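You operate a simulated robot arm through the tools that you are given. There is no shell and no other tool. Be economical: measure what you need, move in short steps, check, and stop when the job is done.

The job below is to be done with a simulated two-armed robot. You get a single attempt, and the scene is never put back.

Task
Fetch the pipette stand from the bench top above the tape drawer and set it on the top shelf of the steel shelving. Then press the near cool key three times. Then put the seal water bottle on the top of the near oven. Then open the fittings drawer, fetch the pale blue vial and stand it inside and shut the drawer again. Then open the vials drawer, put the deep red vial inside, then shut the drawer. Then fetch the pale green vial and stand it on the mat on the pump unit. Then put three of the small beakers from the bench top beside the far oven on the grey cupboard top. Keep to this order. Set down upright: pipette stand, seal water bottle, pale blue vial, deep red vial, pale green vial, small beaker.

Only the result counts: the job must be done as asked and must still hold three seconds after the hand-in. Knocking over, shifting, dropping, spilling or breaking anything else fails it. A push-on lid holds only when it is set on centred and level and pressed home; a screw cap is set on level and turned clockwise until tight.

Robot
Two 7-joint arms with two-finger parallel grippers on one trunk, on a base that drives. Base frame: it is fixed to the floor where the robot stands at the start and does not move with it; the origin is under the middle of the robot, x ahead of it, y to its left, z up; the surface under the hand at the start is at about z = 0.755. Units: m, rad, N and s.
The left shoulder is at the start at [0.05, 0.168, 1.032], the right one opposite. With the tool pointing down near the work surface each hand reaches from about 0.22 to 0.66 m from the robot's upright axis, wherever it stands, measured 20 degrees to its own side. Places, roughly: deep red vial [-3, 4.25, 0.75]; fittings drawer [-3.1, 0.2, 0.4]; fittings drawer inside [-3.1, 0.2, 0.4]; grey cupboard top [-1.1, 8.4, 0.9]; mat on the pump unit (20x25 cm) [-2.76, 1.02, 0.7]; near cool key [-2.9, 4.1, 1]; pale blue vial [-3, 4.25, 0.75]; pale green vial [-3, 4.5, 0.75]; pipette stand (6x6x8 cm) [0.7, -0.1, 0.8]; seal water bottle [-3, 3, 0.75]; small beaker [-3, 5.5, 0.75]; top of the near oven (16x12 cm) [-3.04, 4.06, 1.24]; top shelf of the steel shelving [1.1, -2.5, 1.5]; vials drawer [-3.1, 3.8, 0.6]; vials drawer inside [-3.2, 3.8, 0.5]. Payload 1.57 kg a hand.
The tool frame of a hand sits at the grasp point between the pads (the TCP): z along the fingers, y along the line on which they close. The tips reach 0.03 m beyond it. Largest opening 0.08 m; finger width 0.017, thickness 0.012; the body of the gripper, 0.04 by 0.082 m, starts 0.08 m behind the TCP.
Orientation is that of the tool frame in the base frame, as a unit quaternion [w, x, y, z]. With the fingers straight down and closing along the base's y, the tool's x points along the base's -x, its y along +y and its z along -z.

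Tools
- The arms move only by the tool nudge_tool. It takes "left_deltas", "right_deltas" or both (then of equal length, played together; a hand with none holds still); each is a list of rows, each a list of 2 entries, a list of its own where there are three numbers: the shift along the tool's x, y, z in m, then the turn, a rotation vector about the tool's x, y, z in degrees. In form: [[[x, y, z], [ax, ay, az]], ...]. A call has 1 to 12 rows; each row is the pose to reach, as a shift and turn from the pose commanded when the call began, along the tool's axes at that moment. "left_grip" and "right_grip" are, for a hand that has rows, the finger opening in m, from 0 to 0.08, set as the call begins (left out, the last holds). Each row takes 0.2 s and may step no farther than 0.05 m and 0.15 rad from the row before; otherwise, or with a gripper value out of range, the whole call is refused. A pose out of reach is approached as far as the arm can. The call stops where the force on the tool passes 40 N (or 10 N more than at its start, if that is more) or the arm is blocked; 0.2 s more then pass. Each finger travels about 0.045 m/s and halts on what it meets, pressing with about 31 N; the grip force reading is that of the motor and also rises with nothing between the fingers. The clock runs only during rows and for 0.2 s after the last one: add rows that repeat a pose to give the fingers time. The reply holds the time, the measured pose of the TCP, the force on the tool along the base axes, the opening and the grip force, in the units named above and with some noise, with the torque about the TCP (base axes, N m) and any sound that the robot's microphone picked up.
- Cameras (640 x 400 px; columns grow to the right, rows downward): "scene" is now at [0.1241, -0.0284, 1.2465]; the picture's right is [-0.32, -0.95, 0.00], its down [-0.51, 0.17, -0.84] and it looks along [0.80, -0.27, -0.54] (base axes); focal length 266 px, centre (320, 200). "left" rides on the left gripper at [0.072, 0.007, -0.122] in its tool frame; the picture's right is [-0.09, 1.00, 0.00], its down [-0.84, -0.08, -0.54] and it looks along [-0.54, -0.05, 0.84] (tool axes); focal length 238 px, centre (320, 200). "right" rides on the right gripper at [0.072, -0.007, -0.122] in its tool frame; the picture's right is [0.09, 1.00, 0.00], its down [-0.84, 0.08, -0.54] and it looks along [-0.54, 0.05, 0.84] (tool axes); focal length 238 px, centre (320, 200). There is no depth. A picture from a camera that has moved, and an enlarged one, comes with that camera's place and axes in the base frame and with its lens.
- camera(camera): a new picture of that camera. No time passes.
- lift_body(by): slides the trunk up (or, below 0, down) by that many m; the arms and the scene camera ride with it, the base frame stays. It gives what a move gives, with no picture.
- base_move(legs): drives the robot by 1 to 6 legs, each [ahead, left, turn to the left] in m, m and rad, along the robot's own axes; the way and the turn of a leg run together, so that a leg with both is an arc; at most 1.5 m and 3.142 rad a leg. The arms and the cameras ride along, it lands a little off, and it stops where it bumps. It gives what a move gives.
- aim_head(pan, tilt): turns the head with the scene camera to pan (to the left, within 1.396 rad either way) and tilt (down, from -0.506 to 1.204), counted from straight ahead of the robot. It gives what a move gives.
- inspect(camera, box): a new picture of the part [left, top, right, bottom] of that camera's present view, enlarged. No time passes.
- finish_job(): hands the job in; it is judged then, once.

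Go step by step. Nothing tells you exact positions but the pictures and the camera data: compare them with the known pose of the tool, close in by small moves and look again before you grip or let go. The budget is 535 turns and 316 pictures, counting those below and the enlarged ones. Unless the task says otherwise, let go and move clear before handing in.

The tools are called after ">>>" by a JSON object that holds its "op" and its "data". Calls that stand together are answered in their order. nudge_tool: Moves the arms, as the interface text tells. Its arguments: {"type":"object","properties":{"left_deltas":{"type":"array","items":{"type":"array"}},"left_grip":{"type":"number"},"right_deltas":{"type":"array","items":{"type":"array"}},"right_grip":{"type":"number"}},"required":[]} The other tools are called the same way: lift_body (by) slides the trunk up or down; base_move (legs) drives the base; aim_head (pan, tilt) turns the head that bears the scene camera; camera (camera) takes a picture; inspect (camera, box) takes an enlarged picture of a part of a camera's view; finish_job () hands the job in.

At the start:

```text
time_s: 0.0
left_eef_pos: [0.3477, 0.0335, 1.0365]
left_orientation: [0.001, -0.001, 1.0, -0.001]
left_contact_force: [-0.6, 0.3, 0.2]
left_moment: [0.03, 0.0, 0.01]
left_grip_width: 0.0802
left_finger_force: 0.1
right_eef_pos: [0.3829, -0.2805, 0.9447]
right_orientation: [0.0, 0.002, 1.0, 0.0]
right_contact_force: [-0.8, -0.5, 0.5]
right_moment: [0.03, 0.0, 0.01]
right_grip_width: 0.0801
right_finger_force: 0.0
trunk travel left (down, up): [-0.2, 0.243]
robot x, y, heading: [0.0013, 0.0002, -0.002]
head pan, tilt: [-0.325, 0.569]
```

scene: 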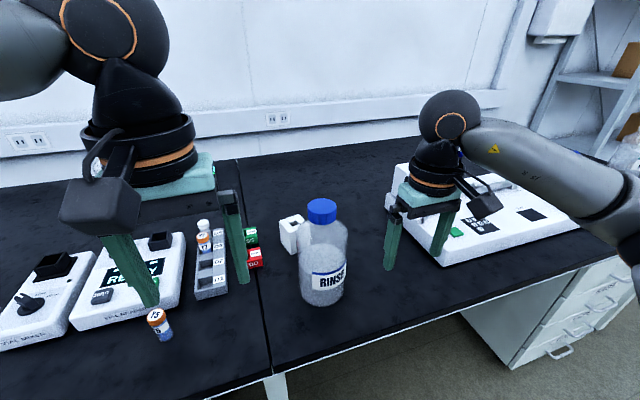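
right: 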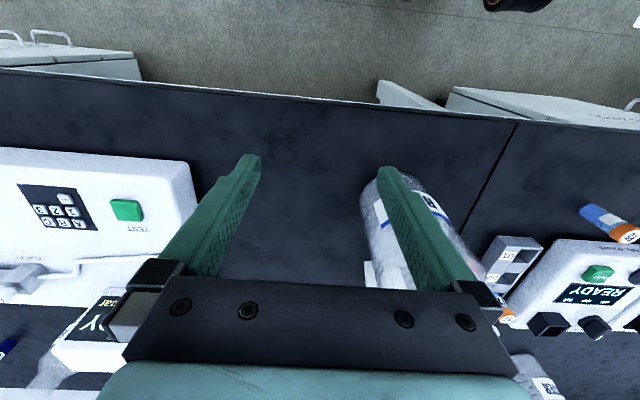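
left: 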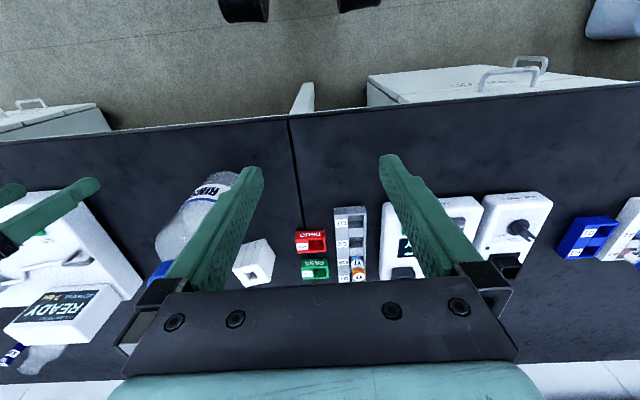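

I see the bench with a white block (probably the pipette stand) near a rinse bottle. I'll look closer before moving.

>>> {"op": "inspect", "data": {"camera": "scene", "box": [180, 180, 400, 320]}}

>>> {"op": "aim_head", "data": {"pan": -0.9, "tilt": 0.4}}

>>> {"op": "camera", "data": {"camera": "scene"}}

```text
2.86 times, centred on (290, 250) of scene
camera zoom: at [0.1241, -0.0284, 1.2465], right [-0.32, -0.95, 0.0], down [-0.51, 0.17, -0.84], along [0.8, -0.27, -0.54], focal length 760 px, centre (406, 57)
```

zoom: 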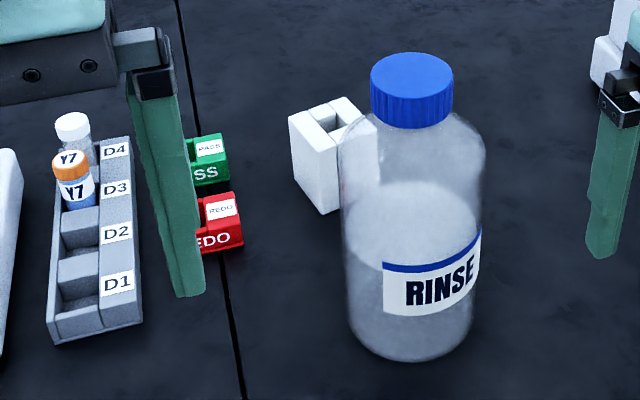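

```text
time_s: 1.0
left_eef_pos: [0.3477, 0.0325, 1.037]
left_orientation: [0.001, -0.001, 1.0, -0.001]
left_contact_force: [0.5, -0.1, 0.2]
left_moment: [-0.03, 0.0, -0.03]
left_grip_width: 0.08
left_finger_force: 0.0
right_eef_pos: [0.3824, -0.2791, 0.9454]
right_orientation: [0.0, 0.001, 1.0, -0.001]
right_contact_force: [-0.5, 0.4, 0.0]
right_moment: [-0.01, -0.02, -0.03]
right_grip_width: 0.0801
right_finger_force: 0.1
trunk travel left (down, up): [-0.2, 0.243]
robot x, y, heading: [-0.0009, -0.0023, 0.004]
head pan, tilt: [-0.901, 0.4]
```

```text
311 pictures are left
camera scene: at [0.0971, -0.0726, 1.2619], right [-0.78, -0.62, 0.0], down [-0.24, 0.3, -0.92], along [0.57, -0.72, -0.39], focal length 266 px, centre (320, 200)
```

scene: 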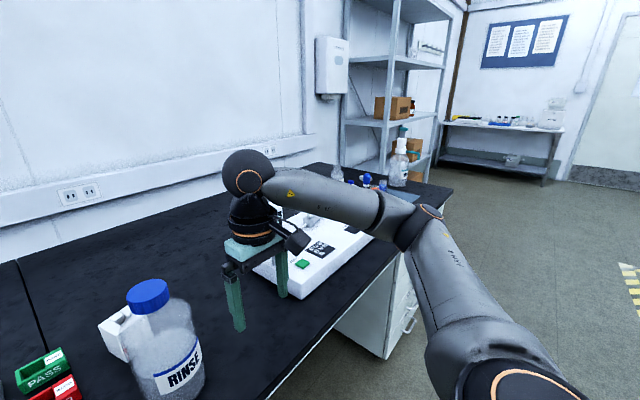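

The white block is the pipette stand, about (0.66, -0.14), yawed about 20°, behind the RINSE bottle. I'll edge forward a little, raise the right hand and turn it so its camera points away from the bottle.

>>> {"op": "base_move", "data": {"legs": [[0.06, 0, 0]]}}

>>> {"op": "nudge_tool", "data": {"right_deltas": [[[0, 0, -0.05], [0, 0, 0]], [[0, 0, -0.1], [0, 0, 0]], [[0, 0, -0.13], [0, 0, 0]], [[0, 0, -0.13], [0, 0, 8]], [[0, 0, -0.13], [0, 0, 16]], [[0, 0, -0.13], [0, 0, 24]], [[0, 0, -0.13], [0, 0, 32]], [[0, 0, -0.13], [0, 0, 40]], [[0, 0, -0.13], [0, 0, 48]], [[0, 0, -0.13], [0, 0, 56]], [[0, 0, -0.13], [0, 0, 64]], [[0, 0, -0.13], [0, 0, 70]]]}}

>>> {"op": "aim_head", "data": {"pan": -0.25, "tilt": 0.6}}

>>> {"op": "camera", "data": {"camera": "scene"}}

>>> {"op": "camera", "data": {"camera": "right"}}

```text
time_s: 1.9
left_eef_pos: [0.4057, 0.0338, 1.0361]
left_orientation: [0.0, -0.001, 1.0, -0.001]
left_contact_force: [0.6, 0.5, -0.1]
left_moment: [0.01, -0.01, 0.01]
left_grip_width: 0.0799
left_finger_force: 0.1
right_eef_pos: [0.4438, -0.2793, 0.944]
right_orientation: [-0.001, 0.0, 1.0, 0.0]
right_contact_force: [0.4, 0.1, 0.8]
right_moment: [-0.01, 0.0, -0.01]
right_grip_width: 0.0801
right_finger_force: 0.2
trunk travel left (down, up): [-0.2, 0.243]
robot x, y, heading: [0.0629, -0.0007, 0.002]
head pan, tilt: [-0.901, 0.4]
```

```text
time_s: 4.5
left_eef_pos: [0.4062, 0.0332, 1.0376]
left_orientation: [0.001, -0.001, 1.0, 0.0]
left_contact_force: [-0.3, -0.3, 0.2]
left_moment: [-0.01, 0.02, -0.01]
left_grip_width: 0.0799
left_finger_force: 0.1
right_eef_pos: [0.443, -0.2801, 1.0735]
right_orientation: [0.0, 0.576, 0.818, 0.0]
right_contact_force: [0.1, 0.1, -0.2]
right_moment: [-0.01, 0.0, -0.03]
right_grip_width: 0.0801
right_finger_force: 0.0
trunk travel left (down, up): [-0.2, 0.243]
robot x, y, heading: [0.0618, -0.0011, -0.005]
head pan, tilt: [-0.901, 0.4]
```

```text
time_s: 5.6
left_eef_pos: [0.4065, 0.0336, 1.0375]
left_orientation: [0.002, -0.001, 1.0, -0.001]
left_contact_force: [0.1, -0.2, -1.0]
left_moment: [0.0, 0.03, 0.01]
left_grip_width: 0.0801
left_finger_force: 0.0
right_eef_pos: [0.4438, -0.2792, 1.0752]
right_orientation: [0.001, 0.573, 0.82, 0.001]
right_contact_force: [-0.5, -0.4, -0.1]
right_moment: [0.01, 0.01, -0.01]
right_grip_width: 0.0802
right_finger_force: 0.0
trunk travel left (down, up): [-0.2, 0.243]
robot x, y, heading: [0.0588, 0.0023, 0.003]
head pan, tilt: [-0.25, 0.6]
```

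```text
310 pictures are left
camera scene: at [0.1855, -0.0219, 1.2437], right [-0.25, -0.97, 0.0], down [-0.55, 0.14, -0.83], along [0.8, -0.2, -0.56], focal length 266 px, centre (320, 200)
```

scene: 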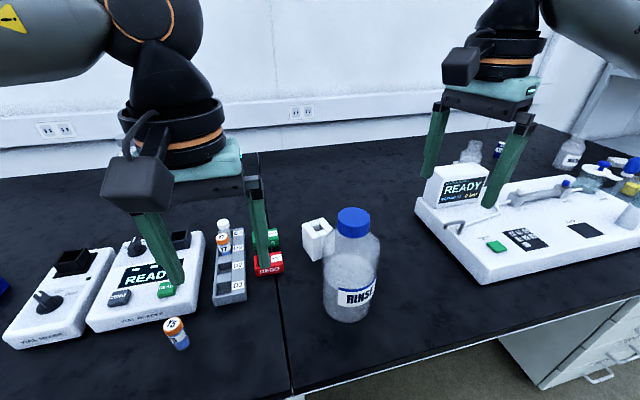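

```text
309 pictures are left
camera right: at [0.4116, -0.2151, 1.1957], right [0.9, 0.43, 0.0], down [0.36, -0.76, 0.54], along [0.23, -0.49, -0.84], focal length 238 px, centre (320, 200)
```

right: 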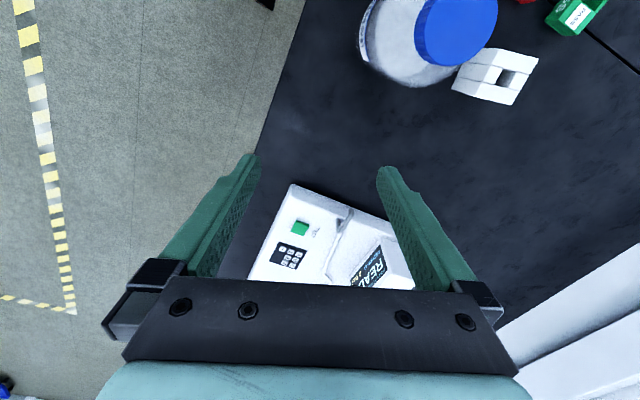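

The hand is turned and clear. I'll zoom to measure the stand from this view.

>>> {"op": "inspect", "data": {"camera": "right", "box": [400, 0, 560, 100]}}

>>> {"op": "inspect", "data": {"camera": "scene", "box": [280, 180, 400, 255]}}

```text
4.00 times, centred on (480, 50) of right
camera zoom: at [0.4116, -0.2151, 1.1957], right [0.9, 0.43, 0.0], down [0.36, -0.76, 0.54], along [0.23, -0.49, -0.84], focal length 953 px, centre (-320, 800)
```

zoom: 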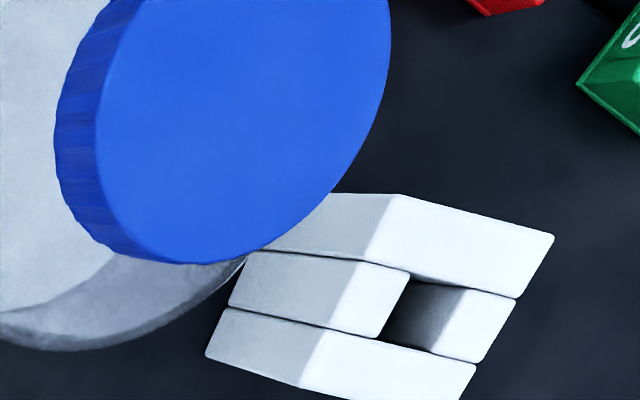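

```text
5.33 times, centred on (340, 218) of scene
camera zoom: at [0.1855, -0.0219, 1.2437], right [-0.25, -0.97, 0.0], down [-0.55, 0.14, -0.83], along [0.8, -0.2, -0.56], focal length 1420 px, centre (213, 107)
```

zoom: 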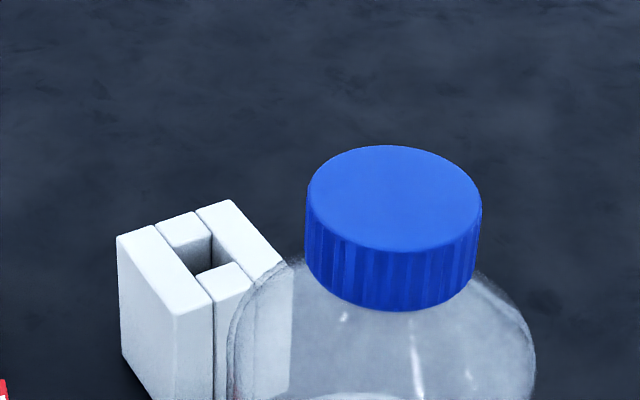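

The stand's top centre works out to (0.653, -0.140) with yaw 13.5°. I'll move above it and look straight down.

>>> {"op": "nudge_tool", "data": {"right_deltas": [[[0.01, 0.041, 0], [0, 0, 6.5]], [[0.02, 0.082, 0], [0, 0, 6.5]], [[0.03, 0.123, 0], [0, 0, 6.5]], [[0.04, 0.164, 0], [0, 0, 6.5]], [[0.05, 0.205, 0], [0, 0, 6.5]], [[0.0589, 0.2445, 0], [0, 0, 6.5]], [[0.0589, 0.2445, 0.05], [0, 0, 6.5]], [[0.0589, 0.2445, 0.1], [0, 0, 6.5]], [[0.0589, 0.2445, 0.15], [0, 0, 6.5]], [[0.0589, 0.2445, 0.15], [0, 0, 6.5]]]}}

>>> {"op": "camera", "data": {"camera": "right"}}

>>> {"op": "camera", "data": {"camera": "scene"}}

```text
time_s: 7.8
left_eef_pos: [0.4059, 0.0342, 1.0368]
left_orientation: [0.0, -0.001, 1.0, -0.002]
left_contact_force: [-0.6, 0.6, 1.0]
left_moment: [-0.03, 0.01, 0.02]
left_grip_width: 0.0801
left_finger_force: 0.1
right_eef_pos: [0.6544, -0.1393, 0.9244]
right_orientation: [0.0, 0.62, 0.785, 0.0]
right_contact_force: [-0.4, 0.3, -0.3]
right_moment: [-0.02, 0.04, 0.0]
right_grip_width: 0.0802
right_finger_force: 0.1
right hand out of reach, approached as far as the arm can: row 6, 7
trunk travel left (down, up): [-0.2, 0.243]
robot x, y, heading: [0.0599, 0.0011, -0.0]
head pan, tilt: [-0.25, 0.6]
```

```text
306 pictures are left
camera right: at [0.6302, -0.0717, 1.0457], right [0.95, 0.32, 0.0], down [0.27, -0.8, 0.54], along [0.17, -0.51, -0.84], focal length 238 px, centre (320, 200)
```

right: 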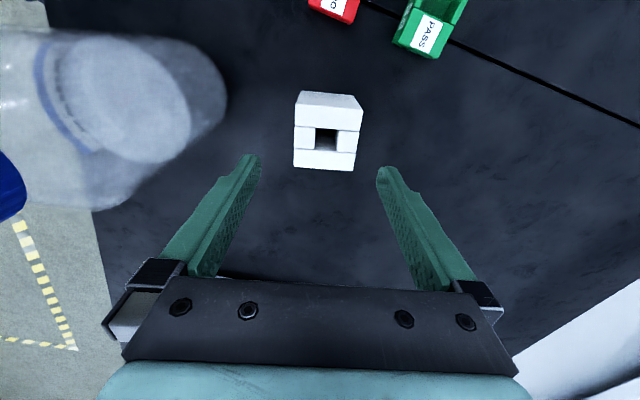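

```text
305 pictures are left
camera scene: at [0.1855, -0.0218, 1.2437], right [-0.25, -0.97, 0.0], down [-0.55, 0.14, -0.83], along [0.8, -0.2, -0.56], focal length 266 px, centre (320, 200)
```

scene: 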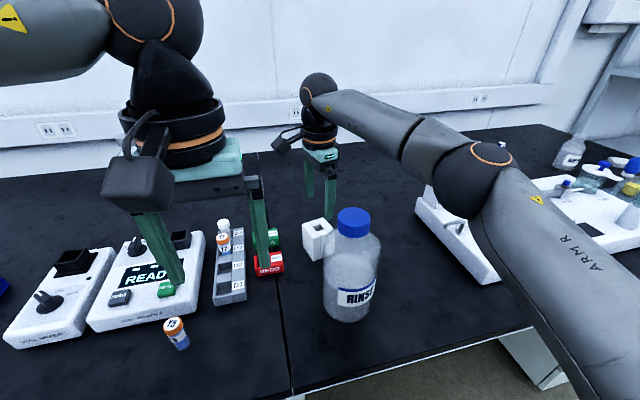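

The fingers straddle the stand nicely. I'll lower to grip height and close.

>>> {"op": "nudge_tool", "data": {"right_deltas": [[[0, 0, 0.04], [0, 0, 0]], [[0, 0, 0.08], [0, 0, 0]], [[0, 0, 0.108], [0, 0, 0]], [[0, 0, 0.108], [0, 0, 0]]]}}

>>> {"op": "camera", "data": {"camera": "right"}}

>>> {"op": "camera", "data": {"camera": "scene"}}

```text
time_s: 8.8
left_eef_pos: [0.4062, 0.0338, 1.0366]
left_orientation: [0.001, -0.001, 1.0, -0.001]
left_contact_force: [-0.7, 0.4, -0.1]
left_moment: [0.02, 0.04, 0.0]
left_grip_width: 0.0799
left_finger_force: 0.0
right_eef_pos: [0.6537, -0.139, 0.8147]
right_orientation: [0.0, 0.62, 0.785, 0.0]
right_contact_force: [-0.5, 0.5, 0.3]
right_moment: [-0.01, 0.05, -0.03]
right_grip_width: 0.0801
right_finger_force: 0.1
trunk travel left (down, up): [-0.2, 0.243]
robot x, y, heading: [0.0606, 0.001, -0.002]
head pan, tilt: [-0.25, 0.6]
```

```text
304 pictures are left
camera right: at [0.6298, -0.0725, 0.937], right [0.95, 0.32, 0.0], down [0.27, -0.8, 0.54], along [0.17, -0.51, -0.84], focal length 238 px, centre (320, 200)
```

right: 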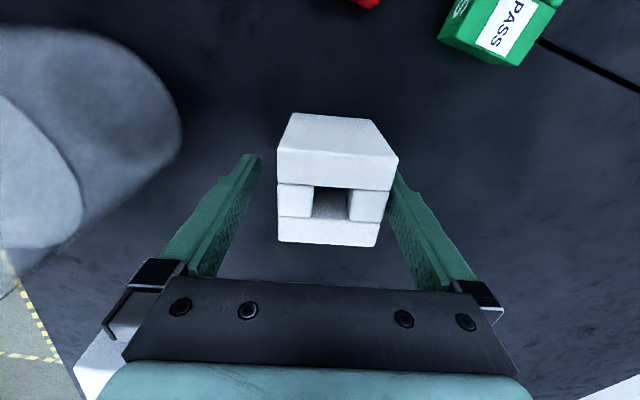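

```text
303 pictures are left
camera scene: at [0.1855, -0.0218, 1.2437], right [-0.25, -0.97, 0.0], down [-0.55, 0.14, -0.83], along [0.8, -0.2, -0.56], focal length 266 px, centre (320, 200)
```

scene: 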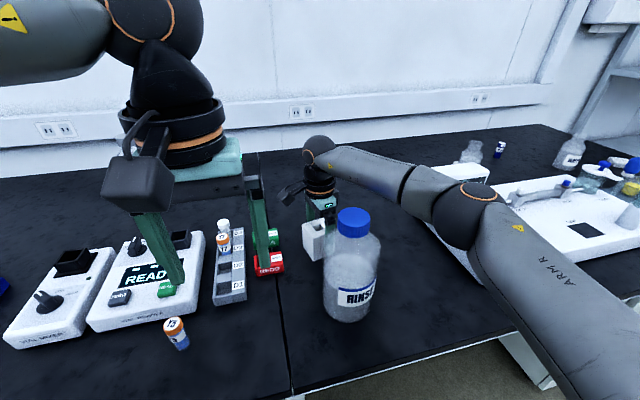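

The stand sits a bit toward the right-hand finger; I'll shift ~6 mm and close.

>>> {"op": "nudge_tool", "data": {"right_deltas": [[[0, 0.006, 0], [0, 0, 0]], [[0, 0.006, 0], [0, 0, 0]]]}}

>>> {"op": "nudge_tool", "data": {"right_deltas": [[[0, 0, 0], [0, 0, 0]], [[0, 0, 0], [0, 0, 0]], [[0, 0, 0], [0, 0, 0]], [[0, 0, 0], [0, 0, 0]]], "right_grip": 0.05}}

>>> {"op": "camera", "data": {"camera": "right"}}

```text
time_s: 9.4
left_eef_pos: [0.4066, 0.0337, 1.0367]
left_orientation: [0.001, -0.001, 1.0, -0.001]
left_contact_force: [0.1, -0.2, 0.0]
left_moment: [-0.01, -0.01, 0.0]
left_grip_width: 0.0802
left_finger_force: 0.1
right_eef_pos: [0.6601, -0.1392, 0.8158]
right_orientation: [0.0, 0.619, 0.785, 0.0]
right_contact_force: [0.1, -0.7, -0.2]
right_moment: [0.0, 0.01, 0.0]
right_grip_width: 0.0802
right_finger_force: 0.0
trunk travel left (down, up): [-0.2, 0.243]
robot x, y, heading: [0.0593, -0.0039, 0.001]
head pan, tilt: [-0.25, 0.6]
```

```text
time_s: 10.4
left_eef_pos: [0.4069, 0.0336, 1.0362]
left_orientation: [0.001, -0.001, 1.0, -0.001]
left_contact_force: [-0.2, 0.3, 0.2]
left_moment: [0.03, 0.0, 0.02]
left_grip_width: 0.08
left_finger_force: 0.1
right_eef_pos: [0.6596, -0.1384, 0.8151]
right_orientation: [0.001, 0.62, 0.785, 0.0]
right_contact_force: [1.6, -0.8, 0.4]
right_moment: [0.05, 0.02, -0.01]
right_grip_width: 0.0598
right_finger_force: 30.8
trunk travel left (down, up): [-0.2, 0.243]
robot x, y, heading: [0.0598, 0.0007, -0.004]
head pan, tilt: [-0.25, 0.6]
```

```text
302 pictures are left
camera right: at [0.6354, -0.0706, 0.9369], right [0.95, 0.32, 0.0], down [0.27, -0.8, 0.54], along [0.17, -0.51, -0.84], focal length 238 px, centre (320, 200)
```

right: 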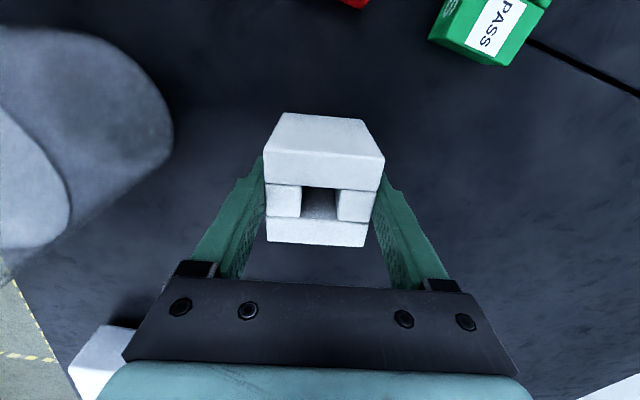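

Gripped (0.06 m wide). I'll lift it clear and pull back toward the robot.

>>> {"op": "nudge_tool", "data": {"right_deltas": [[[0, 0, -0.05], [0, 0, 0]], [[0, 0, -0.1], [0, 0, 0]], [[0, 0, -0.15], [0, 0, 0]], [[0, 0, -0.2], [0, 0, 0]], [[0, 0, -0.25], [0, 0, 0]], [[0, 0, -0.28], [0, 0, 0]], [[-0.01, -0.04, -0.28], [0, 0, -8]], [[-0.03, -0.08, -0.28], [0, 0, -16]], [[-0.04, -0.12, -0.28], [0, 0, -24]], [[-0.05, -0.16, -0.28], [0, 0, -32]], [[-0.06, -0.2, -0.28], [0, 0, -40]], [[-0.08, -0.24, -0.28], [0, 0, -48]]]}}

>>> {"op": "camera", "data": {"camera": "scene"}}

```text
time_s: 13.0
left_eef_pos: [0.4077, 0.0321, 1.0374]
left_orientation: [0.001, -0.001, 1.0, 0.0]
left_contact_force: [-0.1, -0.6, -0.1]
left_moment: [0.02, 0.02, -0.01]
left_grip_width: 0.0801
left_finger_force: 0.0
right_eef_pos: [0.4435, -0.2722, 1.0958]
right_orientation: [0.0, 0.245, 0.969, 0.001]
right_contact_force: [-0.9, -0.1, -1.6]
right_moment: [-0.01, -0.02, -0.01]
right_grip_width: 0.0598
right_finger_force: 31.0
right hand out of reach, approached as far as the arm can: row 4, 5, 6, 7
trunk travel left (down, up): [-0.2, 0.243]
robot x, y, heading: [0.0582, 0.0004, 0.002]
head pan, tilt: [-0.25, 0.6]
```

```text
301 pictures are left
camera scene: at [0.1852, -0.0222, 1.2437], right [-0.25, -0.97, 0.0], down [-0.55, 0.14, -0.83], along [0.8, -0.2, -0.56], focal length 266 px, centre (320, 200)
```

scene: 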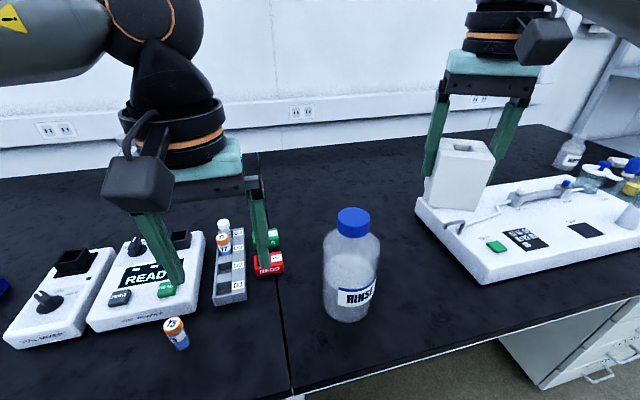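

The stand is held upright. I'll back away, turn right and look at the shelving.

>>> {"op": "base_move", "data": {"legs": [[-0.5, 0, 0], [0, 0, -1.2]]}}

>>> {"op": "aim_head", "data": {"pan": 0, "tilt": 0.15}}

>>> {"op": "camera", "data": {"camera": "scene"}}

```text
time_s: 18.9
left_eef_pos: [-0.2791, -0.313, 1.0367]
left_orientation: [0.0, 0.563, 0.827, -0.001]
left_contact_force: [-0.3, 0.5, 0.1]
left_moment: [0.02, 0.01, -0.01]
left_grip_width: 0.0804
left_finger_force: 0.1
right_eef_pos: [-0.5494, -0.457, 1.094]
right_orientation: [0.001, 0.75, 0.661, 0.001]
right_contact_force: [-0.6, 0.0, -2.7]
right_moment: [0.0, -0.01, 0.0]
right_grip_width: 0.06
right_finger_force: 31.3
trunk travel left (down, up): [-0.2, 0.243]
robot x, y, heading: [-0.4374, -0.0037, -1.197]
head pan, tilt: [-0.25, 0.6]
```

```text
time_s: 19.8
left_eef_pos: [-0.2796, -0.3133, 1.0372]
left_orientation: [0.001, 0.563, 0.827, 0.0]
left_contact_force: [-0.3, -0.1, -0.2]
left_moment: [-0.02, -0.01, -0.02]
left_grip_width: 0.0801
left_finger_force: 0.0
right_eef_pos: [-0.5492, -0.4576, 1.095]
right_orientation: [0.0, 0.75, 0.661, 0.0]
right_contact_force: [-0.3, -0.3, -3.1]
right_moment: [0.0, -0.04, 0.0]
right_grip_width: 0.0601
right_finger_force: 30.9
trunk travel left (down, up): [-0.2, 0.243]
robot x, y, heading: [-0.4398, -0.0028, -1.198]
head pan, tilt: [0.0, 0.15]
```

```text
300 pictures are left
camera scene: at [-0.3885, -0.1256, 1.2851], right [-0.93, -0.36, 0.0], down [-0.05, 0.14, -0.99], along [0.36, -0.92, -0.15], focal length 266 px, centre (320, 200)
```

scene: 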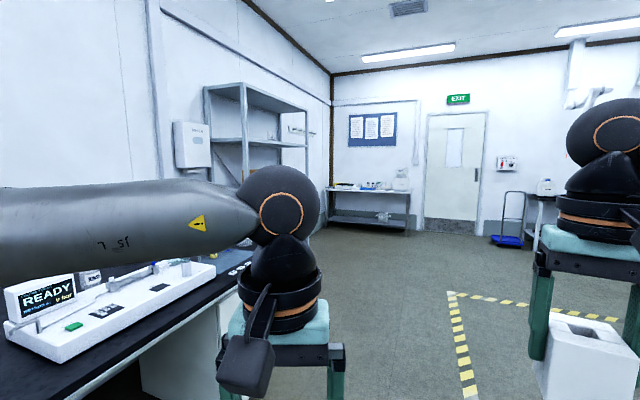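

The shelving has a roof board (~1.9 m) and a shelf at about 1.45–1.5 m. I'll drive along to face it and look properly.

>>> {"op": "base_move", "data": {"legs": [[0, 0, -0.374], [1.2, 0, 0], [1.2, 0, 0], [0, 0, 1.571]]}}

>>> {"op": "aim_head", "data": {"pan": 0, "tilt": -0.1}}

>>> {"op": "camera", "data": {"camera": "scene"}}

```text
time_s: 36.5
left_eef_pos: [-0.1186, -2.3692, 1.0378]
left_orientation: [0.0, 0.007, 1.0, -0.001]
left_contact_force: [0.2, -0.9, 0.7]
left_moment: [0.03, 0.05, 0.01]
left_grip_width: 0.0801
left_finger_force: 0.0
right_eef_pos: [-0.086, -2.673, 1.0946]
right_orientation: [0.0, 0.253, 0.967, 0.0]
right_contact_force: [-0.6, -0.8, -1.9]
right_moment: [-0.02, 0.0, -0.04]
right_grip_width: 0.0595
right_finger_force: 31.2
trunk travel left (down, up): [-0.2, 0.243]
robot x, y, heading: [-0.4626, -2.3945, -0.011]
head pan, tilt: [0.0, 0.15]
```

```text
time_s: 37.2
left_eef_pos: [-0.119, -2.3675, 1.0365]
left_orientation: [0.001, 0.006, 1.0, 0.0]
left_contact_force: [0.2, 0.7, -0.5]
left_moment: [-0.01, 0.01, -0.01]
left_grip_width: 0.0799
left_finger_force: 0.0
right_eef_pos: [-0.087, -2.6727, 1.0959]
right_orientation: [0.0, 0.254, 0.967, 0.0]
right_contact_force: [0.5, -0.6, -2.0]
right_moment: [-0.03, -0.03, -0.02]
right_grip_width: 0.0602
right_finger_force: 30.7
trunk travel left (down, up): [-0.2, 0.243]
robot x, y, heading: [-0.4665, -2.3992, -0.013]
head pan, tilt: [0.0, -0.099]
```

```text
299 pictures are left
camera scene: at [-0.3396, -2.3974, 1.3077], right [-0.01, -1.0, 0.0], down [0.1, 0.0, -1.0], along [0.99, -0.01, 0.1], focal length 266 px, centre (320, 200)
```

scene: 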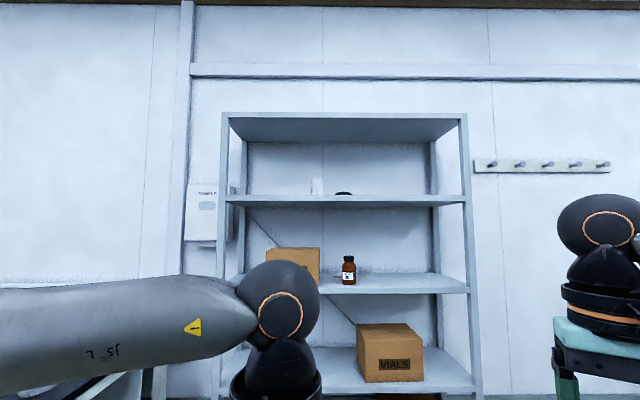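

The second board (~1.45 m) with a few items at the back fits the stated 1.5 m height. I'll raise the trunk fully and approach to see the surface.

>>> {"op": "lift_body", "data": {"by": 0.24}}

>>> {"op": "base_move", "data": {"legs": [[0.5, 0, 0.012]]}}

>>> {"op": "aim_head", "data": {"pan": 0, "tilt": 0.1}}

>>> {"op": "camera", "data": {"camera": "scene"}}

```text
time_s: 39.8
left_eef_pos: [-0.1194, -2.3672, 1.2758]
left_orientation: [0.001, 0.006, 1.0, -0.001]
left_contact_force: [-0.2, 0.1, -0.4]
left_moment: [0.02, 0.05, 0.03]
left_grip_width: 0.08
left_finger_force: 0.1
right_eef_pos: [-0.0866, -2.6735, 1.3347]
right_orientation: [0.0, 0.253, 0.967, 0.0]
right_contact_force: [1.2, -0.5, -2.2]
right_moment: [-0.01, -0.02, 0.02]
right_grip_width: 0.06
right_finger_force: 31.1
trunk travel left (down, up): [-0.44, 0.003]
robot x, y, heading: [-0.4681, -2.3959, -0.015]
head pan, tilt: [0.0, -0.099]
```

```text
time_s: 42.7
left_eef_pos: [0.3772, -2.3609, 1.2771]
left_orientation: [0.0, -0.003, 1.0, -0.001]
left_contact_force: [-0.2, 0.3, 1.1]
left_moment: [0.02, 0.02, 0.01]
left_grip_width: 0.08
left_finger_force: 0.1
right_eef_pos: [0.4172, -2.6661, 1.3349]
right_orientation: [0.0, 0.243, 0.97, 0.0]
right_contact_force: [0.2, -0.4, -1.5]
right_moment: [0.01, -0.01, 0.01]
right_grip_width: 0.0598
right_finger_force: 31.3
trunk travel left (down, up): [-0.44, 0.003]
robot x, y, heading: [0.031, -2.398, 0.01]
head pan, tilt: [0.0, -0.099]
```

```text
time_s: 43.4
left_eef_pos: [0.3777, -2.3611, 1.2765]
left_orientation: [0.001, -0.004, 1.0, 0.0]
left_contact_force: [-0.4, -0.5, -0.3]
left_moment: [0.0, 0.01, 0.01]
left_grip_width: 0.0801
left_finger_force: 0.2
right_eef_pos: [0.4167, -2.6656, 1.3345]
right_orientation: [0.0, 0.243, 0.97, 0.0]
right_contact_force: [0.4, 0.2, -2.3]
right_moment: [0.02, 0.01, 0.0]
right_grip_width: 0.0597
right_finger_force: 31.0
trunk travel left (down, up): [-0.44, 0.003]
robot x, y, heading: [0.0338, -2.3954, 0.009]
head pan, tilt: [0.0, 0.099]
```

```text
298 pictures are left
camera scene: at [0.1627, -2.3964, 1.5299], right [0.01, -1.0, 0.0], down [-0.1, 0.0, -1.0], along [1.0, 0.01, -0.1], focal length 266 px, centre (320, 200)
```

scene: 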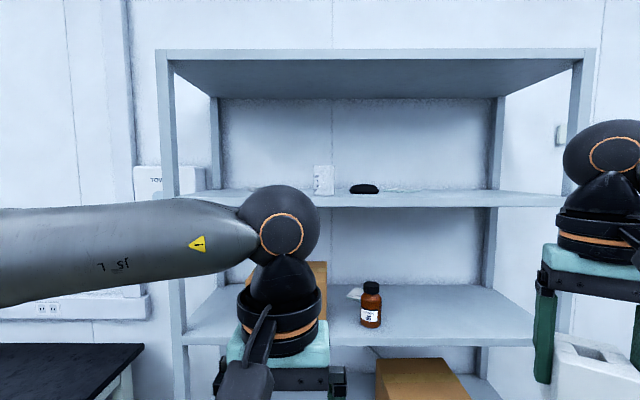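

Now I'll zoom to find the board's edges and the items on it.

>>> {"op": "inspect", "data": {"camera": "scene", "box": [300, 140, 600, 240]}}

```text
2.13 times, centred on (450, 190) of scene
camera zoom: at [0.1627, -2.3964, 1.5299], right [0.01, -1.0, 0.0], down [-0.1, 0.0, -1.0], along [1.0, 0.01, -0.1], focal length 568 px, centre (43, 221)
```

zoom: 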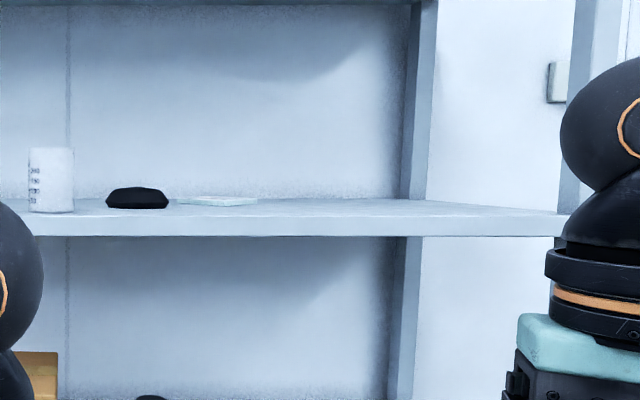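

Shelf surface ≈1.46 m, front edge x≈0.95, roof ≈1.845; the right-hand part (y≈-2.85) is free. I'll shift sideways, raise the hand and check.

>>> {"op": "base_move", "data": {"legs": [[0, -0.2, 0]]}}

>>> {"op": "nudge_tool", "data": {"right_deltas": [[[0, 0, -0.05], [0, 0, 0]], [[0, 0, -0.1], [0, 0, 0]], [[0, 0, -0.15], [0, 0, 0]], [[0, 0, -0.2], [0, 0, 0]], [[0, 0, -0.215], [0, 0, 0]], [[-0.044, 0.023, -0.215], [0, 0, 0]], [[-0.088, 0.046, -0.215], [0, 0, 0]], [[-0.088, 0.046, -0.215], [0, 0, 0]]]}}

>>> {"op": "aim_head", "data": {"pan": -0.4, "tilt": 0.0}}

>>> {"op": "camera", "data": {"camera": "scene"}}

>>> {"op": "camera", "data": {"camera": "right"}}

```text
time_s: 45.8
left_eef_pos: [0.3793, -2.5615, 1.2765]
left_orientation: [0.001, -0.007, 1.0, -0.001]
left_contact_force: [-0.2, -0.6, 0.3]
left_moment: [0.02, 0.01, -0.01]
left_grip_width: 0.0799
left_finger_force: 0.1
right_eef_pos: [0.4196, -2.8664, 1.3357]
right_orientation: [0.0, 0.241, 0.971, -0.001]
right_contact_force: [-0.2, -0.3, -2.2]
right_moment: [0.0, 0.0, 0.04]
right_grip_width: 0.0596
right_finger_force: 31.3
trunk travel left (down, up): [-0.44, 0.003]
robot x, y, heading: [0.0295, -2.6009, 0.01]
head pan, tilt: [0.0, 0.099]
```

```text
time_s: 47.6
left_eef_pos: [0.3793, -2.56, 1.2764]
left_orientation: [0.001, -0.007, 1.0, -0.001]
left_contact_force: [0.5, -0.1, -0.6]
left_moment: [0.02, 0.01, -0.01]
left_grip_width: 0.0799
left_finger_force: 0.2
right_eef_pos: [0.4329, -2.8486, 1.4624]
right_orientation: [0.001, 0.24, 0.971, 0.0]
right_contact_force: [0.2, -0.2, -2.2]
right_moment: [0.0, 0.08, 0.0]
right_grip_width: 0.0597
right_finger_force: 30.6
right hand out of reach, approached as far as the arm can: row 3, 4, 5, 6, 7, 8
trunk travel left (down, up): [-0.44, 0.003]
robot x, y, heading: [0.0317, -2.5944, 0.013]
head pan, tilt: [0.0, 0.099]
```

```text
time_s: 48.5
left_eef_pos: [0.3795, -2.5614, 1.2773]
left_orientation: [0.002, -0.007, 1.0, -0.001]
left_contact_force: [-0.2, 0.2, 0.6]
left_moment: [0.04, 0.02, -0.01]
left_grip_width: 0.08
left_finger_force: 0.1
right_eef_pos: [0.4313, -2.848, 1.4629]
right_orientation: [0.0, 0.241, 0.971, 0.0]
right_contact_force: [0.6, 0.7, -2.5]
right_moment: [0.01, 0.01, 0.01]
right_grip_width: 0.0601
right_finger_force: 31.2
trunk travel left (down, up): [-0.44, 0.003]
robot x, y, heading: [0.0318, -2.5969, 0.012]
head pan, tilt: [-0.4, 0.0]
```

```text
296 pictures are left
camera scene: at [0.1561, -2.6322, 1.5389], right [-0.38, -0.93, 0.0], down [0.0, 0.0, -1.0], along [0.93, -0.38, 0.0], focal length 266 px, centre (320, 200)
```

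scene: 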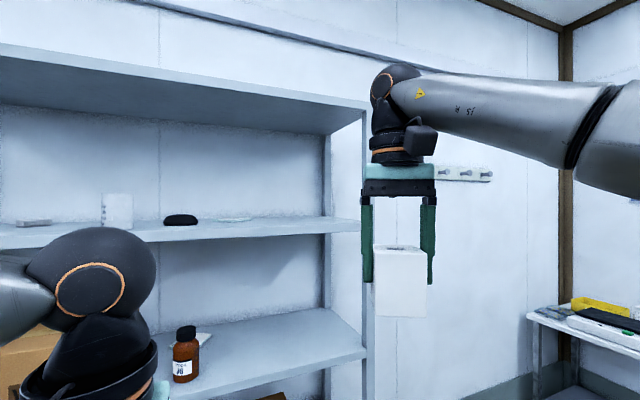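

```text
295 pictures are left
camera right: at [0.3641, -2.8224, 1.5839], right [0.38, 0.92, 0.0], down [0.77, -0.32, 0.54], along [0.5, -0.21, -0.84], focal length 238 px, centre (320, 200)
```

right: 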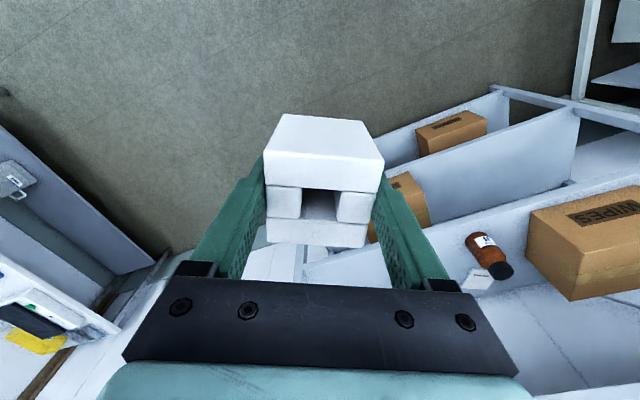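

The arm tops out near z 1.46 with the tool pointing down, too low. I'll test whether a nearer pose gives more height.

>>> {"op": "nudge_tool", "data": {"right_deltas": [[[0.045, 0, 0], [0, 0, 0]], [[0.09, 0, 0], [0, 0, 0]], [[0.135, 0, 0], [0, 0, 0]], [[0.135, 0, 0], [0, 0, 0]]]}}

```text
time_s: 49.5
left_eef_pos: [0.3787, -2.5616, 1.2766]
left_orientation: [0.001, -0.007, 1.0, -0.001]
left_contact_force: [0.9, -0.2, 0.0]
left_moment: [0.01, 0.03, 0.05]
left_grip_width: 0.0803
left_finger_force: 0.0
right_eef_pos: [0.3183, -2.7802, 1.4552]
right_orientation: [0.001, 0.241, 0.971, 0.001]
right_contact_force: [0.3, 0.2, -1.8]
right_moment: [0.01, 0.04, -0.04]
right_grip_width: 0.0598
right_finger_force: 30.9
right hand out of reach, approached as far as the arm can: row 2, 3, 4
trunk travel left (down, up): [-0.44, 0.003]
robot x, y, heading: [0.0352, -2.6015, 0.008]
head pan, tilt: [-0.4, 0.0]
```

Capped at 1.46 either way, so I need a level-tool grip. I'll set the stand temporarily on the front of the middle shelf (≈1.01 m) and regrip from the front. First lower everything.

>>> {"op": "lift_body", "data": {"by": -0.2}}

>>> {"op": "nudge_tool", "data": {"right_deltas": [[[0, 0, 0.045], [0, 0, 0]], [[0, 0, 0.09], [0, 0, 0]], [[0, 0, 0.12], [0, 0, 0]], [[-0.02, -0.01, 0.12], [0, 0, -8]], [[-0.05, -0.03, 0.12], [0, 0, -16]], [[-0.08, -0.04, 0.12], [0, 0, -24]], [[-0.1, -0.05, 0.12], [0, 0, -28]], [[-0.1, -0.05, 0.12], [0, 0, -28]]]}}

>>> {"op": "aim_head", "data": {"pan": -0.3, "tilt": 0.4}}

>>> {"op": "camera", "data": {"camera": "scene"}}

>>> {"op": "camera", "data": {"camera": "right"}}

```text
time_s: 51.6
left_eef_pos: [0.3788, -2.5614, 1.0767]
left_orientation: [0.001, -0.007, 1.0, -0.001]
left_contact_force: [0.1, -0.1, -0.2]
left_moment: [-0.01, 0.03, -0.02]
left_grip_width: 0.08
left_finger_force: 0.0
right_eef_pos: [0.3188, -2.7804, 1.257]
right_orientation: [0.001, 0.241, 0.97, 0.001]
right_contact_force: [0.1, 0.3, -1.9]
right_moment: [-0.01, -0.01, 0.01]
right_grip_width: 0.0598
right_finger_force: 31.0
trunk travel left (down, up): [-0.24, 0.203]
robot x, y, heading: [0.0352, -2.5973, 0.016]
head pan, tilt: [-0.4, 0.0]
```

```text
time_s: 53.4
left_eef_pos: [0.379, -2.561, 1.0775]
left_orientation: [0.001, -0.007, 1.0, -0.001]
left_contact_force: [0.4, 0.1, 0.7]
left_moment: [-0.03, 0.0, 0.01]
left_grip_width: 0.08
left_finger_force: 0.0
right_eef_pos: [0.3834, -2.8716, 1.1347]
right_orientation: [0.0, -0.001, 1.0, 0.0]
right_contact_force: [0.9, 0.2, -1.9]
right_moment: [0.0, -0.01, 0.0]
right_grip_width: 0.0597
right_finger_force: 31.0
trunk travel left (down, up): [-0.24, 0.203]
robot x, y, heading: [0.0331, -2.5987, 0.011]
head pan, tilt: [-0.4, 0.0]
```

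```text
time_s: 54.3
left_eef_pos: [0.3795, -2.5613, 1.0768]
left_orientation: [0.0, -0.006, 1.0, 0.0]
left_contact_force: [-0.1, -0.5, 1.4]
left_moment: [-0.01, -0.01, 0.02]
left_grip_width: 0.08
left_finger_force: 0.0
right_eef_pos: [0.3839, -2.8716, 1.1345]
right_orientation: [0.0, -0.001, 1.0, 0.001]
right_contact_force: [-0.2, 0.3, -3.1]
right_moment: [-0.02, -0.05, 0.01]
right_grip_width: 0.0599
right_finger_force: 31.1
trunk travel left (down, up): [-0.24, 0.203]
robot x, y, heading: [0.0316, -2.6011, 0.011]
head pan, tilt: [-0.3, 0.4]
```

```text
294 pictures are left
camera scene: at [0.1614, -2.6245, 1.302], right [-0.28, -0.96, 0.0], down [-0.37, 0.11, -0.92], along [0.88, -0.26, -0.39], focal length 266 px, centre (320, 200)
```

scene: 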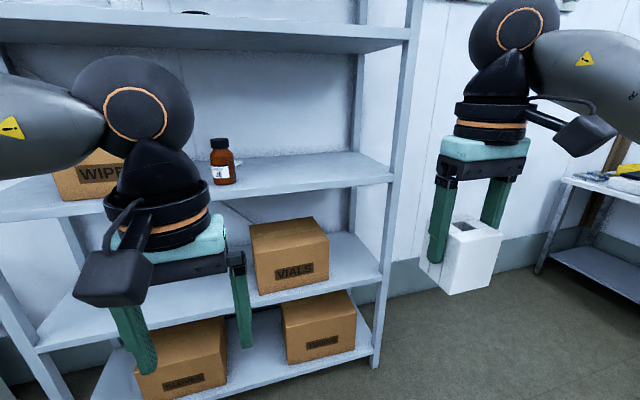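

```text
293 pictures are left
camera right: at [0.3104, -2.8792, 1.2558], right [-0.09, 1.0, 0.0], down [0.84, 0.08, 0.54], along [0.54, 0.05, -0.84], focal length 238 px, centre (320, 200)
```

right: 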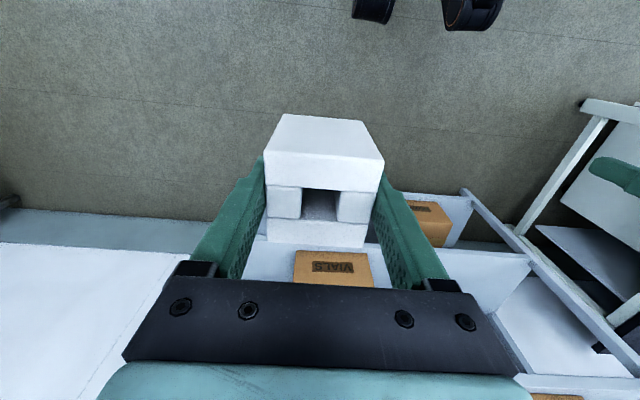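

I'll zoom on the middle shelf's front edge to fix its height.

>>> {"op": "inspect", "data": {"camera": "scene", "box": [200, 130, 440, 280]}}

```text
2.67 times, centred on (320, 205) of scene
camera zoom: at [0.1614, -2.6245, 1.302], right [-0.28, -0.96, 0.0], down [-0.37, 0.11, -0.92], along [0.88, -0.26, -0.39], focal length 710 px, centre (320, 187)
```

zoom: 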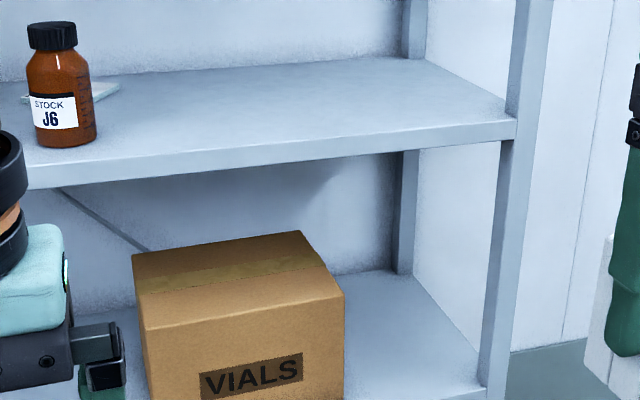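

Middle shelf surface ≈1.015. I'll extend the hand a little and drive in until the stand is over its front edge.

>>> {"op": "nudge_tool", "data": {"right_deltas": [[[-0.05, 0.02, 0], [0, 0, 0]], [[-0.1, 0.04, 0], [0, 0, 0]], [[-0.1, 0.04, 0], [0, 0, 0]]]}}

>>> {"op": "base_move", "data": {"legs": [[0.4, 0, -0.011]]}}

>>> {"op": "camera", "data": {"camera": "scene"}}

>>> {"op": "camera", "data": {"camera": "right"}}

```text
refused: row 1 steps farther than a row can; nothing moved
```

```text
time_s: 56.8
left_eef_pos: [0.7691, -2.5603, 1.0767]
left_orientation: [0.0, -0.003, 1.0, -0.001]
left_contact_force: [0.0, 0.3, -0.8]
left_moment: [-0.01, 0.0, -0.02]
left_grip_width: 0.0804
left_finger_force: 0.1
right_eef_pos: [0.7715, -2.8709, 1.1349]
right_orientation: [0.0, 0.002, 1.0, 0.001]
right_contact_force: [0.0, 0.1, -3.2]
right_moment: [-0.02, -0.01, 0.04]
right_grip_width: 0.0598
right_finger_force: 30.7
trunk travel left (down, up): [-0.24, 0.203]
robot x, y, heading: [0.4245, -2.5954, 0.005]
head pan, tilt: [-0.3, 0.4]
```

```text
291 pictures are left
camera scene: at [0.5514, -2.6225, 1.3018], right [-0.29, -0.96, 0.0], down [-0.37, 0.11, -0.92], along [0.88, -0.27, -0.39], focal length 266 px, centre (320, 200)
```

scene: 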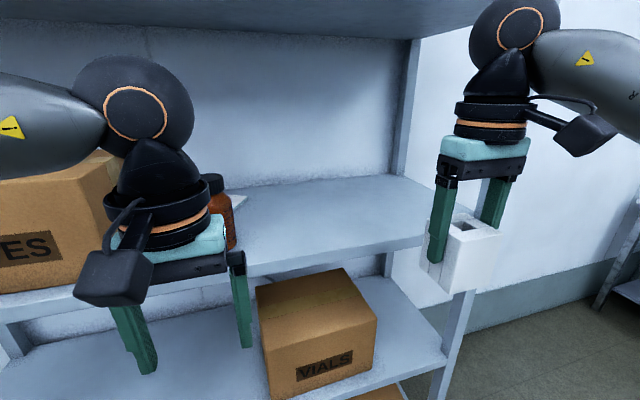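

```text
290 pictures are left
camera right: at [0.6982, -2.8785, 1.2558], right [-0.09, 1.0, 0.0], down [0.84, 0.07, 0.54], along [0.54, 0.05, -0.84], focal length 238 px, centre (320, 200)
```

right: 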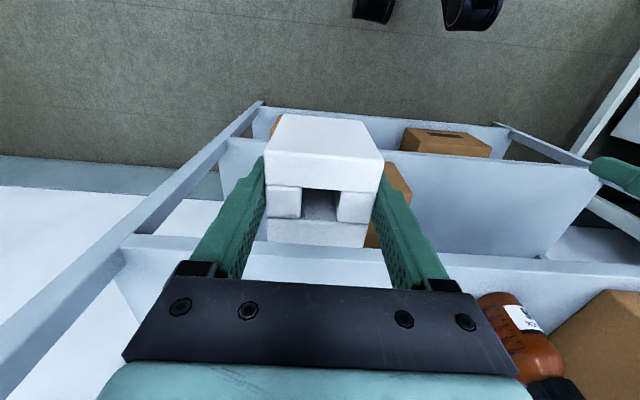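

The left hand could approach the brown bottle, so I'll pull it back and to the left while extending the right hand.

>>> {"op": "nudge_tool", "data": {"left_deltas": [[[0.02, 0.04, 0], [0, 0, 0]], [[0.04, 0.08, 0], [0, 0, 0]], [[0.06, 0.12, 0], [0, 0, 0]], [[0.08, 0.16, 0], [0, 0, 0]], [[0.09, 0.2, 0], [0, 0, 0]]], "right_deltas": [[[-0.025, 0.01, 0], [0, 0, 0]], [[-0.05, 0.02, 0], [0, 0, 0]], [[-0.075, 0.03, 0], [0, 0, 0]], [[-0.11, 0.03, 0], [0, 0, 0]], [[-0.11, 0.03, 0], [0, 0, 0]]]}}

>>> {"op": "base_move", "data": {"legs": [[0.115, 0, -0.005]]}}

>>> {"op": "camera", "data": {"camera": "scene"}}

>>> {"op": "camera", "data": {"camera": "right"}}

```text
time_s: 58.0
left_eef_pos: [0.6769, -2.3619, 1.0787]
left_orientation: [0.0, -0.003, 1.0, -0.001]
left_contact_force: [-0.1, -0.7, 0.2]
left_moment: [-0.03, -0.03, 0.0]
left_grip_width: 0.0801
left_finger_force: 0.1
right_eef_pos: [0.8805, -2.8433, 1.1337]
right_orientation: [0.001, 0.003, 1.0, 0.0]
right_contact_force: [-1.0, 0.5, -1.2]
right_moment: [0.0, -0.03, 0.0]
right_grip_width: 0.0597
right_finger_force: 30.7
trunk travel left (down, up): [-0.24, 0.203]
robot x, y, heading: [0.4211, -2.5946, 0.007]
head pan, tilt: [-0.3, 0.4]
```

```text
time_s: 59.2
left_eef_pos: [0.7934, -2.3637, 1.0773]
left_orientation: [0.001, 0.0, 1.0, -0.001]
left_contact_force: [0.9, 0.8, 0.0]
left_moment: [0.01, 0.03, 0.02]
left_grip_width: 0.0799
left_finger_force: 0.2
right_eef_pos: [0.9933, -2.8484, 1.1336]
right_orientation: [0.0, 0.006, 1.0, 0.001]
right_contact_force: [0.2, -0.8, -3.0]
right_moment: [0.03, 0.03, 0.02]
right_grip_width: 0.0599
right_finger_force: 31.6
trunk travel left (down, up): [-0.24, 0.203]
robot x, y, heading: [0.5381, -2.595, -0.001]
head pan, tilt: [-0.3, 0.4]
```

```text
289 pictures are left
camera scene: at [0.6652, -2.6232, 1.3018], right [-0.3, -0.95, 0.0], down [-0.37, 0.12, -0.92], along [0.88, -0.27, -0.39], focal length 266 px, centre (320, 200)
```

scene: 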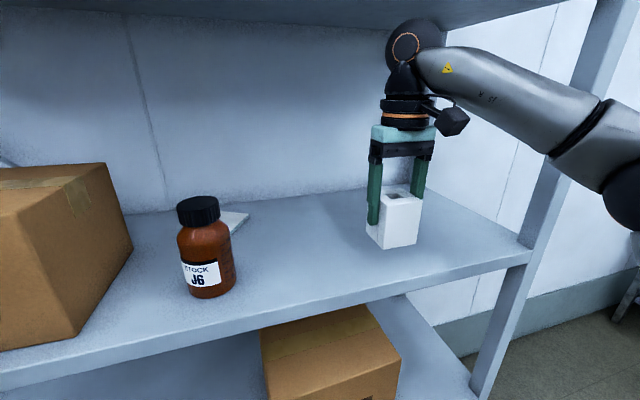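

```text
288 pictures are left
camera right: at [0.9206, -2.8539, 1.2546], right [-0.08, 1.0, 0.0], down [0.84, 0.07, 0.54], along [0.54, 0.04, -0.84], focal length 238 px, centre (320, 200)
```

right: 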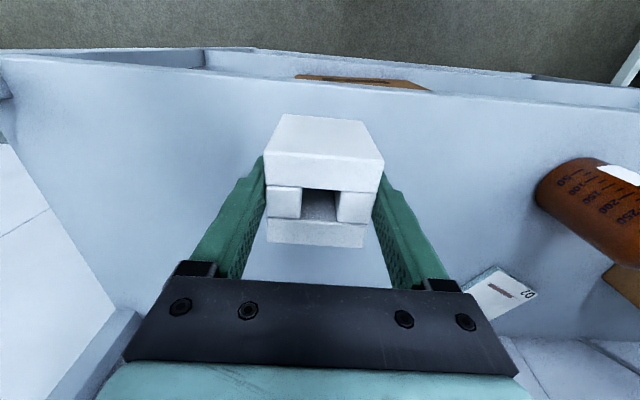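

The stand is over the shelf, about 1.5 cm inside the front edge. Lowering to just above the surface, then feeling for contact.

>>> {"op": "nudge_tool", "data": {"right_deltas": [[[0, 0, 0.03], [0, 0, 0]], [[0, 0, 0.05], [0, 0, 0]], [[0, 0, 0.054], [0, 0, 0]], [[0, 0, 0.054], [0, 0, 0]]]}}

>>> {"op": "camera", "data": {"camera": "scene"}}

```text
time_s: 60.2
left_eef_pos: [0.7918, -2.3632, 1.0783]
left_orientation: [0.001, 0.0, 1.0, -0.001]
left_contact_force: [-0.2, 0.9, -0.4]
left_moment: [0.0, 0.03, 0.01]
left_grip_width: 0.08
left_finger_force: 0.1
right_eef_pos: [0.9918, -2.8457, 1.0812]
right_orientation: [0.002, 0.007, 1.0, 0.0]
right_contact_force: [3.7, -1.0, 12.2]
right_moment: [-0.28, 0.07, 0.07]
right_grip_width: 0.0597
right_finger_force: 31.3
trunk travel left (down, up): [-0.24, 0.203]
robot x, y, heading: [0.5354, -2.5978, 0.001]
head pan, tilt: [-0.3, 0.4]
```

```text
287 pictures are left
camera scene: at [0.6639, -2.6227, 1.3022], right [-0.3, -0.95, 0.0], down [-0.37, 0.12, -0.92], along [0.88, -0.27, -0.39], focal length 266 px, centre (320, 200)
```

scene: 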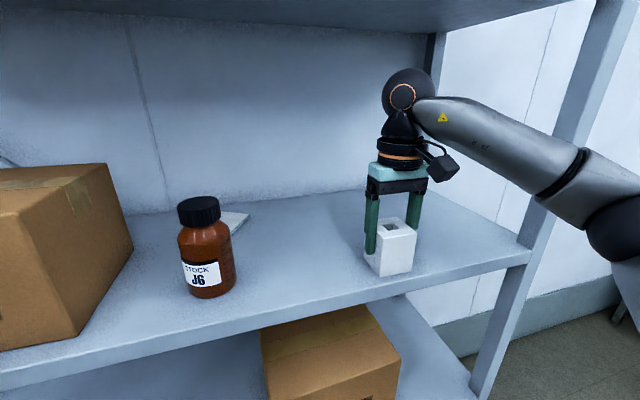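

Contact with the shelf (12 N). I'll open and slide the hand straight back out toward the robot.

>>> {"op": "nudge_tool", "data": {"right_deltas": [[[0, 0, 0], [0, 0, 0]], [[0, 0, 0], [0, 0, 0]], [[0, 0, 0], [0, 0, 0]], [[0, 0, -0.005], [0, 0, 0]]], "right_grip": 0.08}}

>>> {"op": "camera", "data": {"camera": "right"}}

```text
time_s: 61.2
left_eef_pos: [0.7923, -2.3636, 1.0768]
left_orientation: [0.001, 0.0, 1.0, -0.001]
left_contact_force: [0.1, 0.6, -0.8]
left_moment: [0.03, 0.01, 0.0]
left_grip_width: 0.0803
left_finger_force: 0.0
right_eef_pos: [0.9918, -2.8467, 1.0848]
right_orientation: [0.001, 0.005, 1.0, 0.001]
right_contact_force: [-0.6, -0.5, -0.6]
right_moment: [0.02, 0.0, 0.01]
right_grip_width: 0.0799
right_finger_force: 0.0
trunk travel left (down, up): [-0.24, 0.203]
robot x, y, heading: [0.5385, -2.5974, -0.004]
head pan, tilt: [-0.3, 0.4]
```

```text
286 pictures are left
camera right: at [0.9197, -2.8529, 1.2057], right [-0.08, 1.0, 0.0], down [0.84, 0.07, 0.54], along [0.54, 0.04, -0.84], focal length 238 px, centre (320, 200)
```

right: 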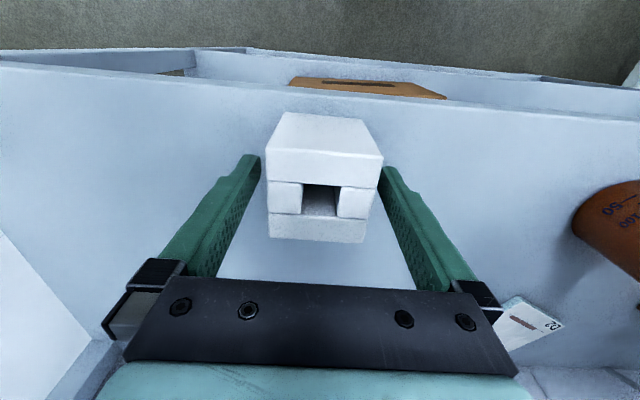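

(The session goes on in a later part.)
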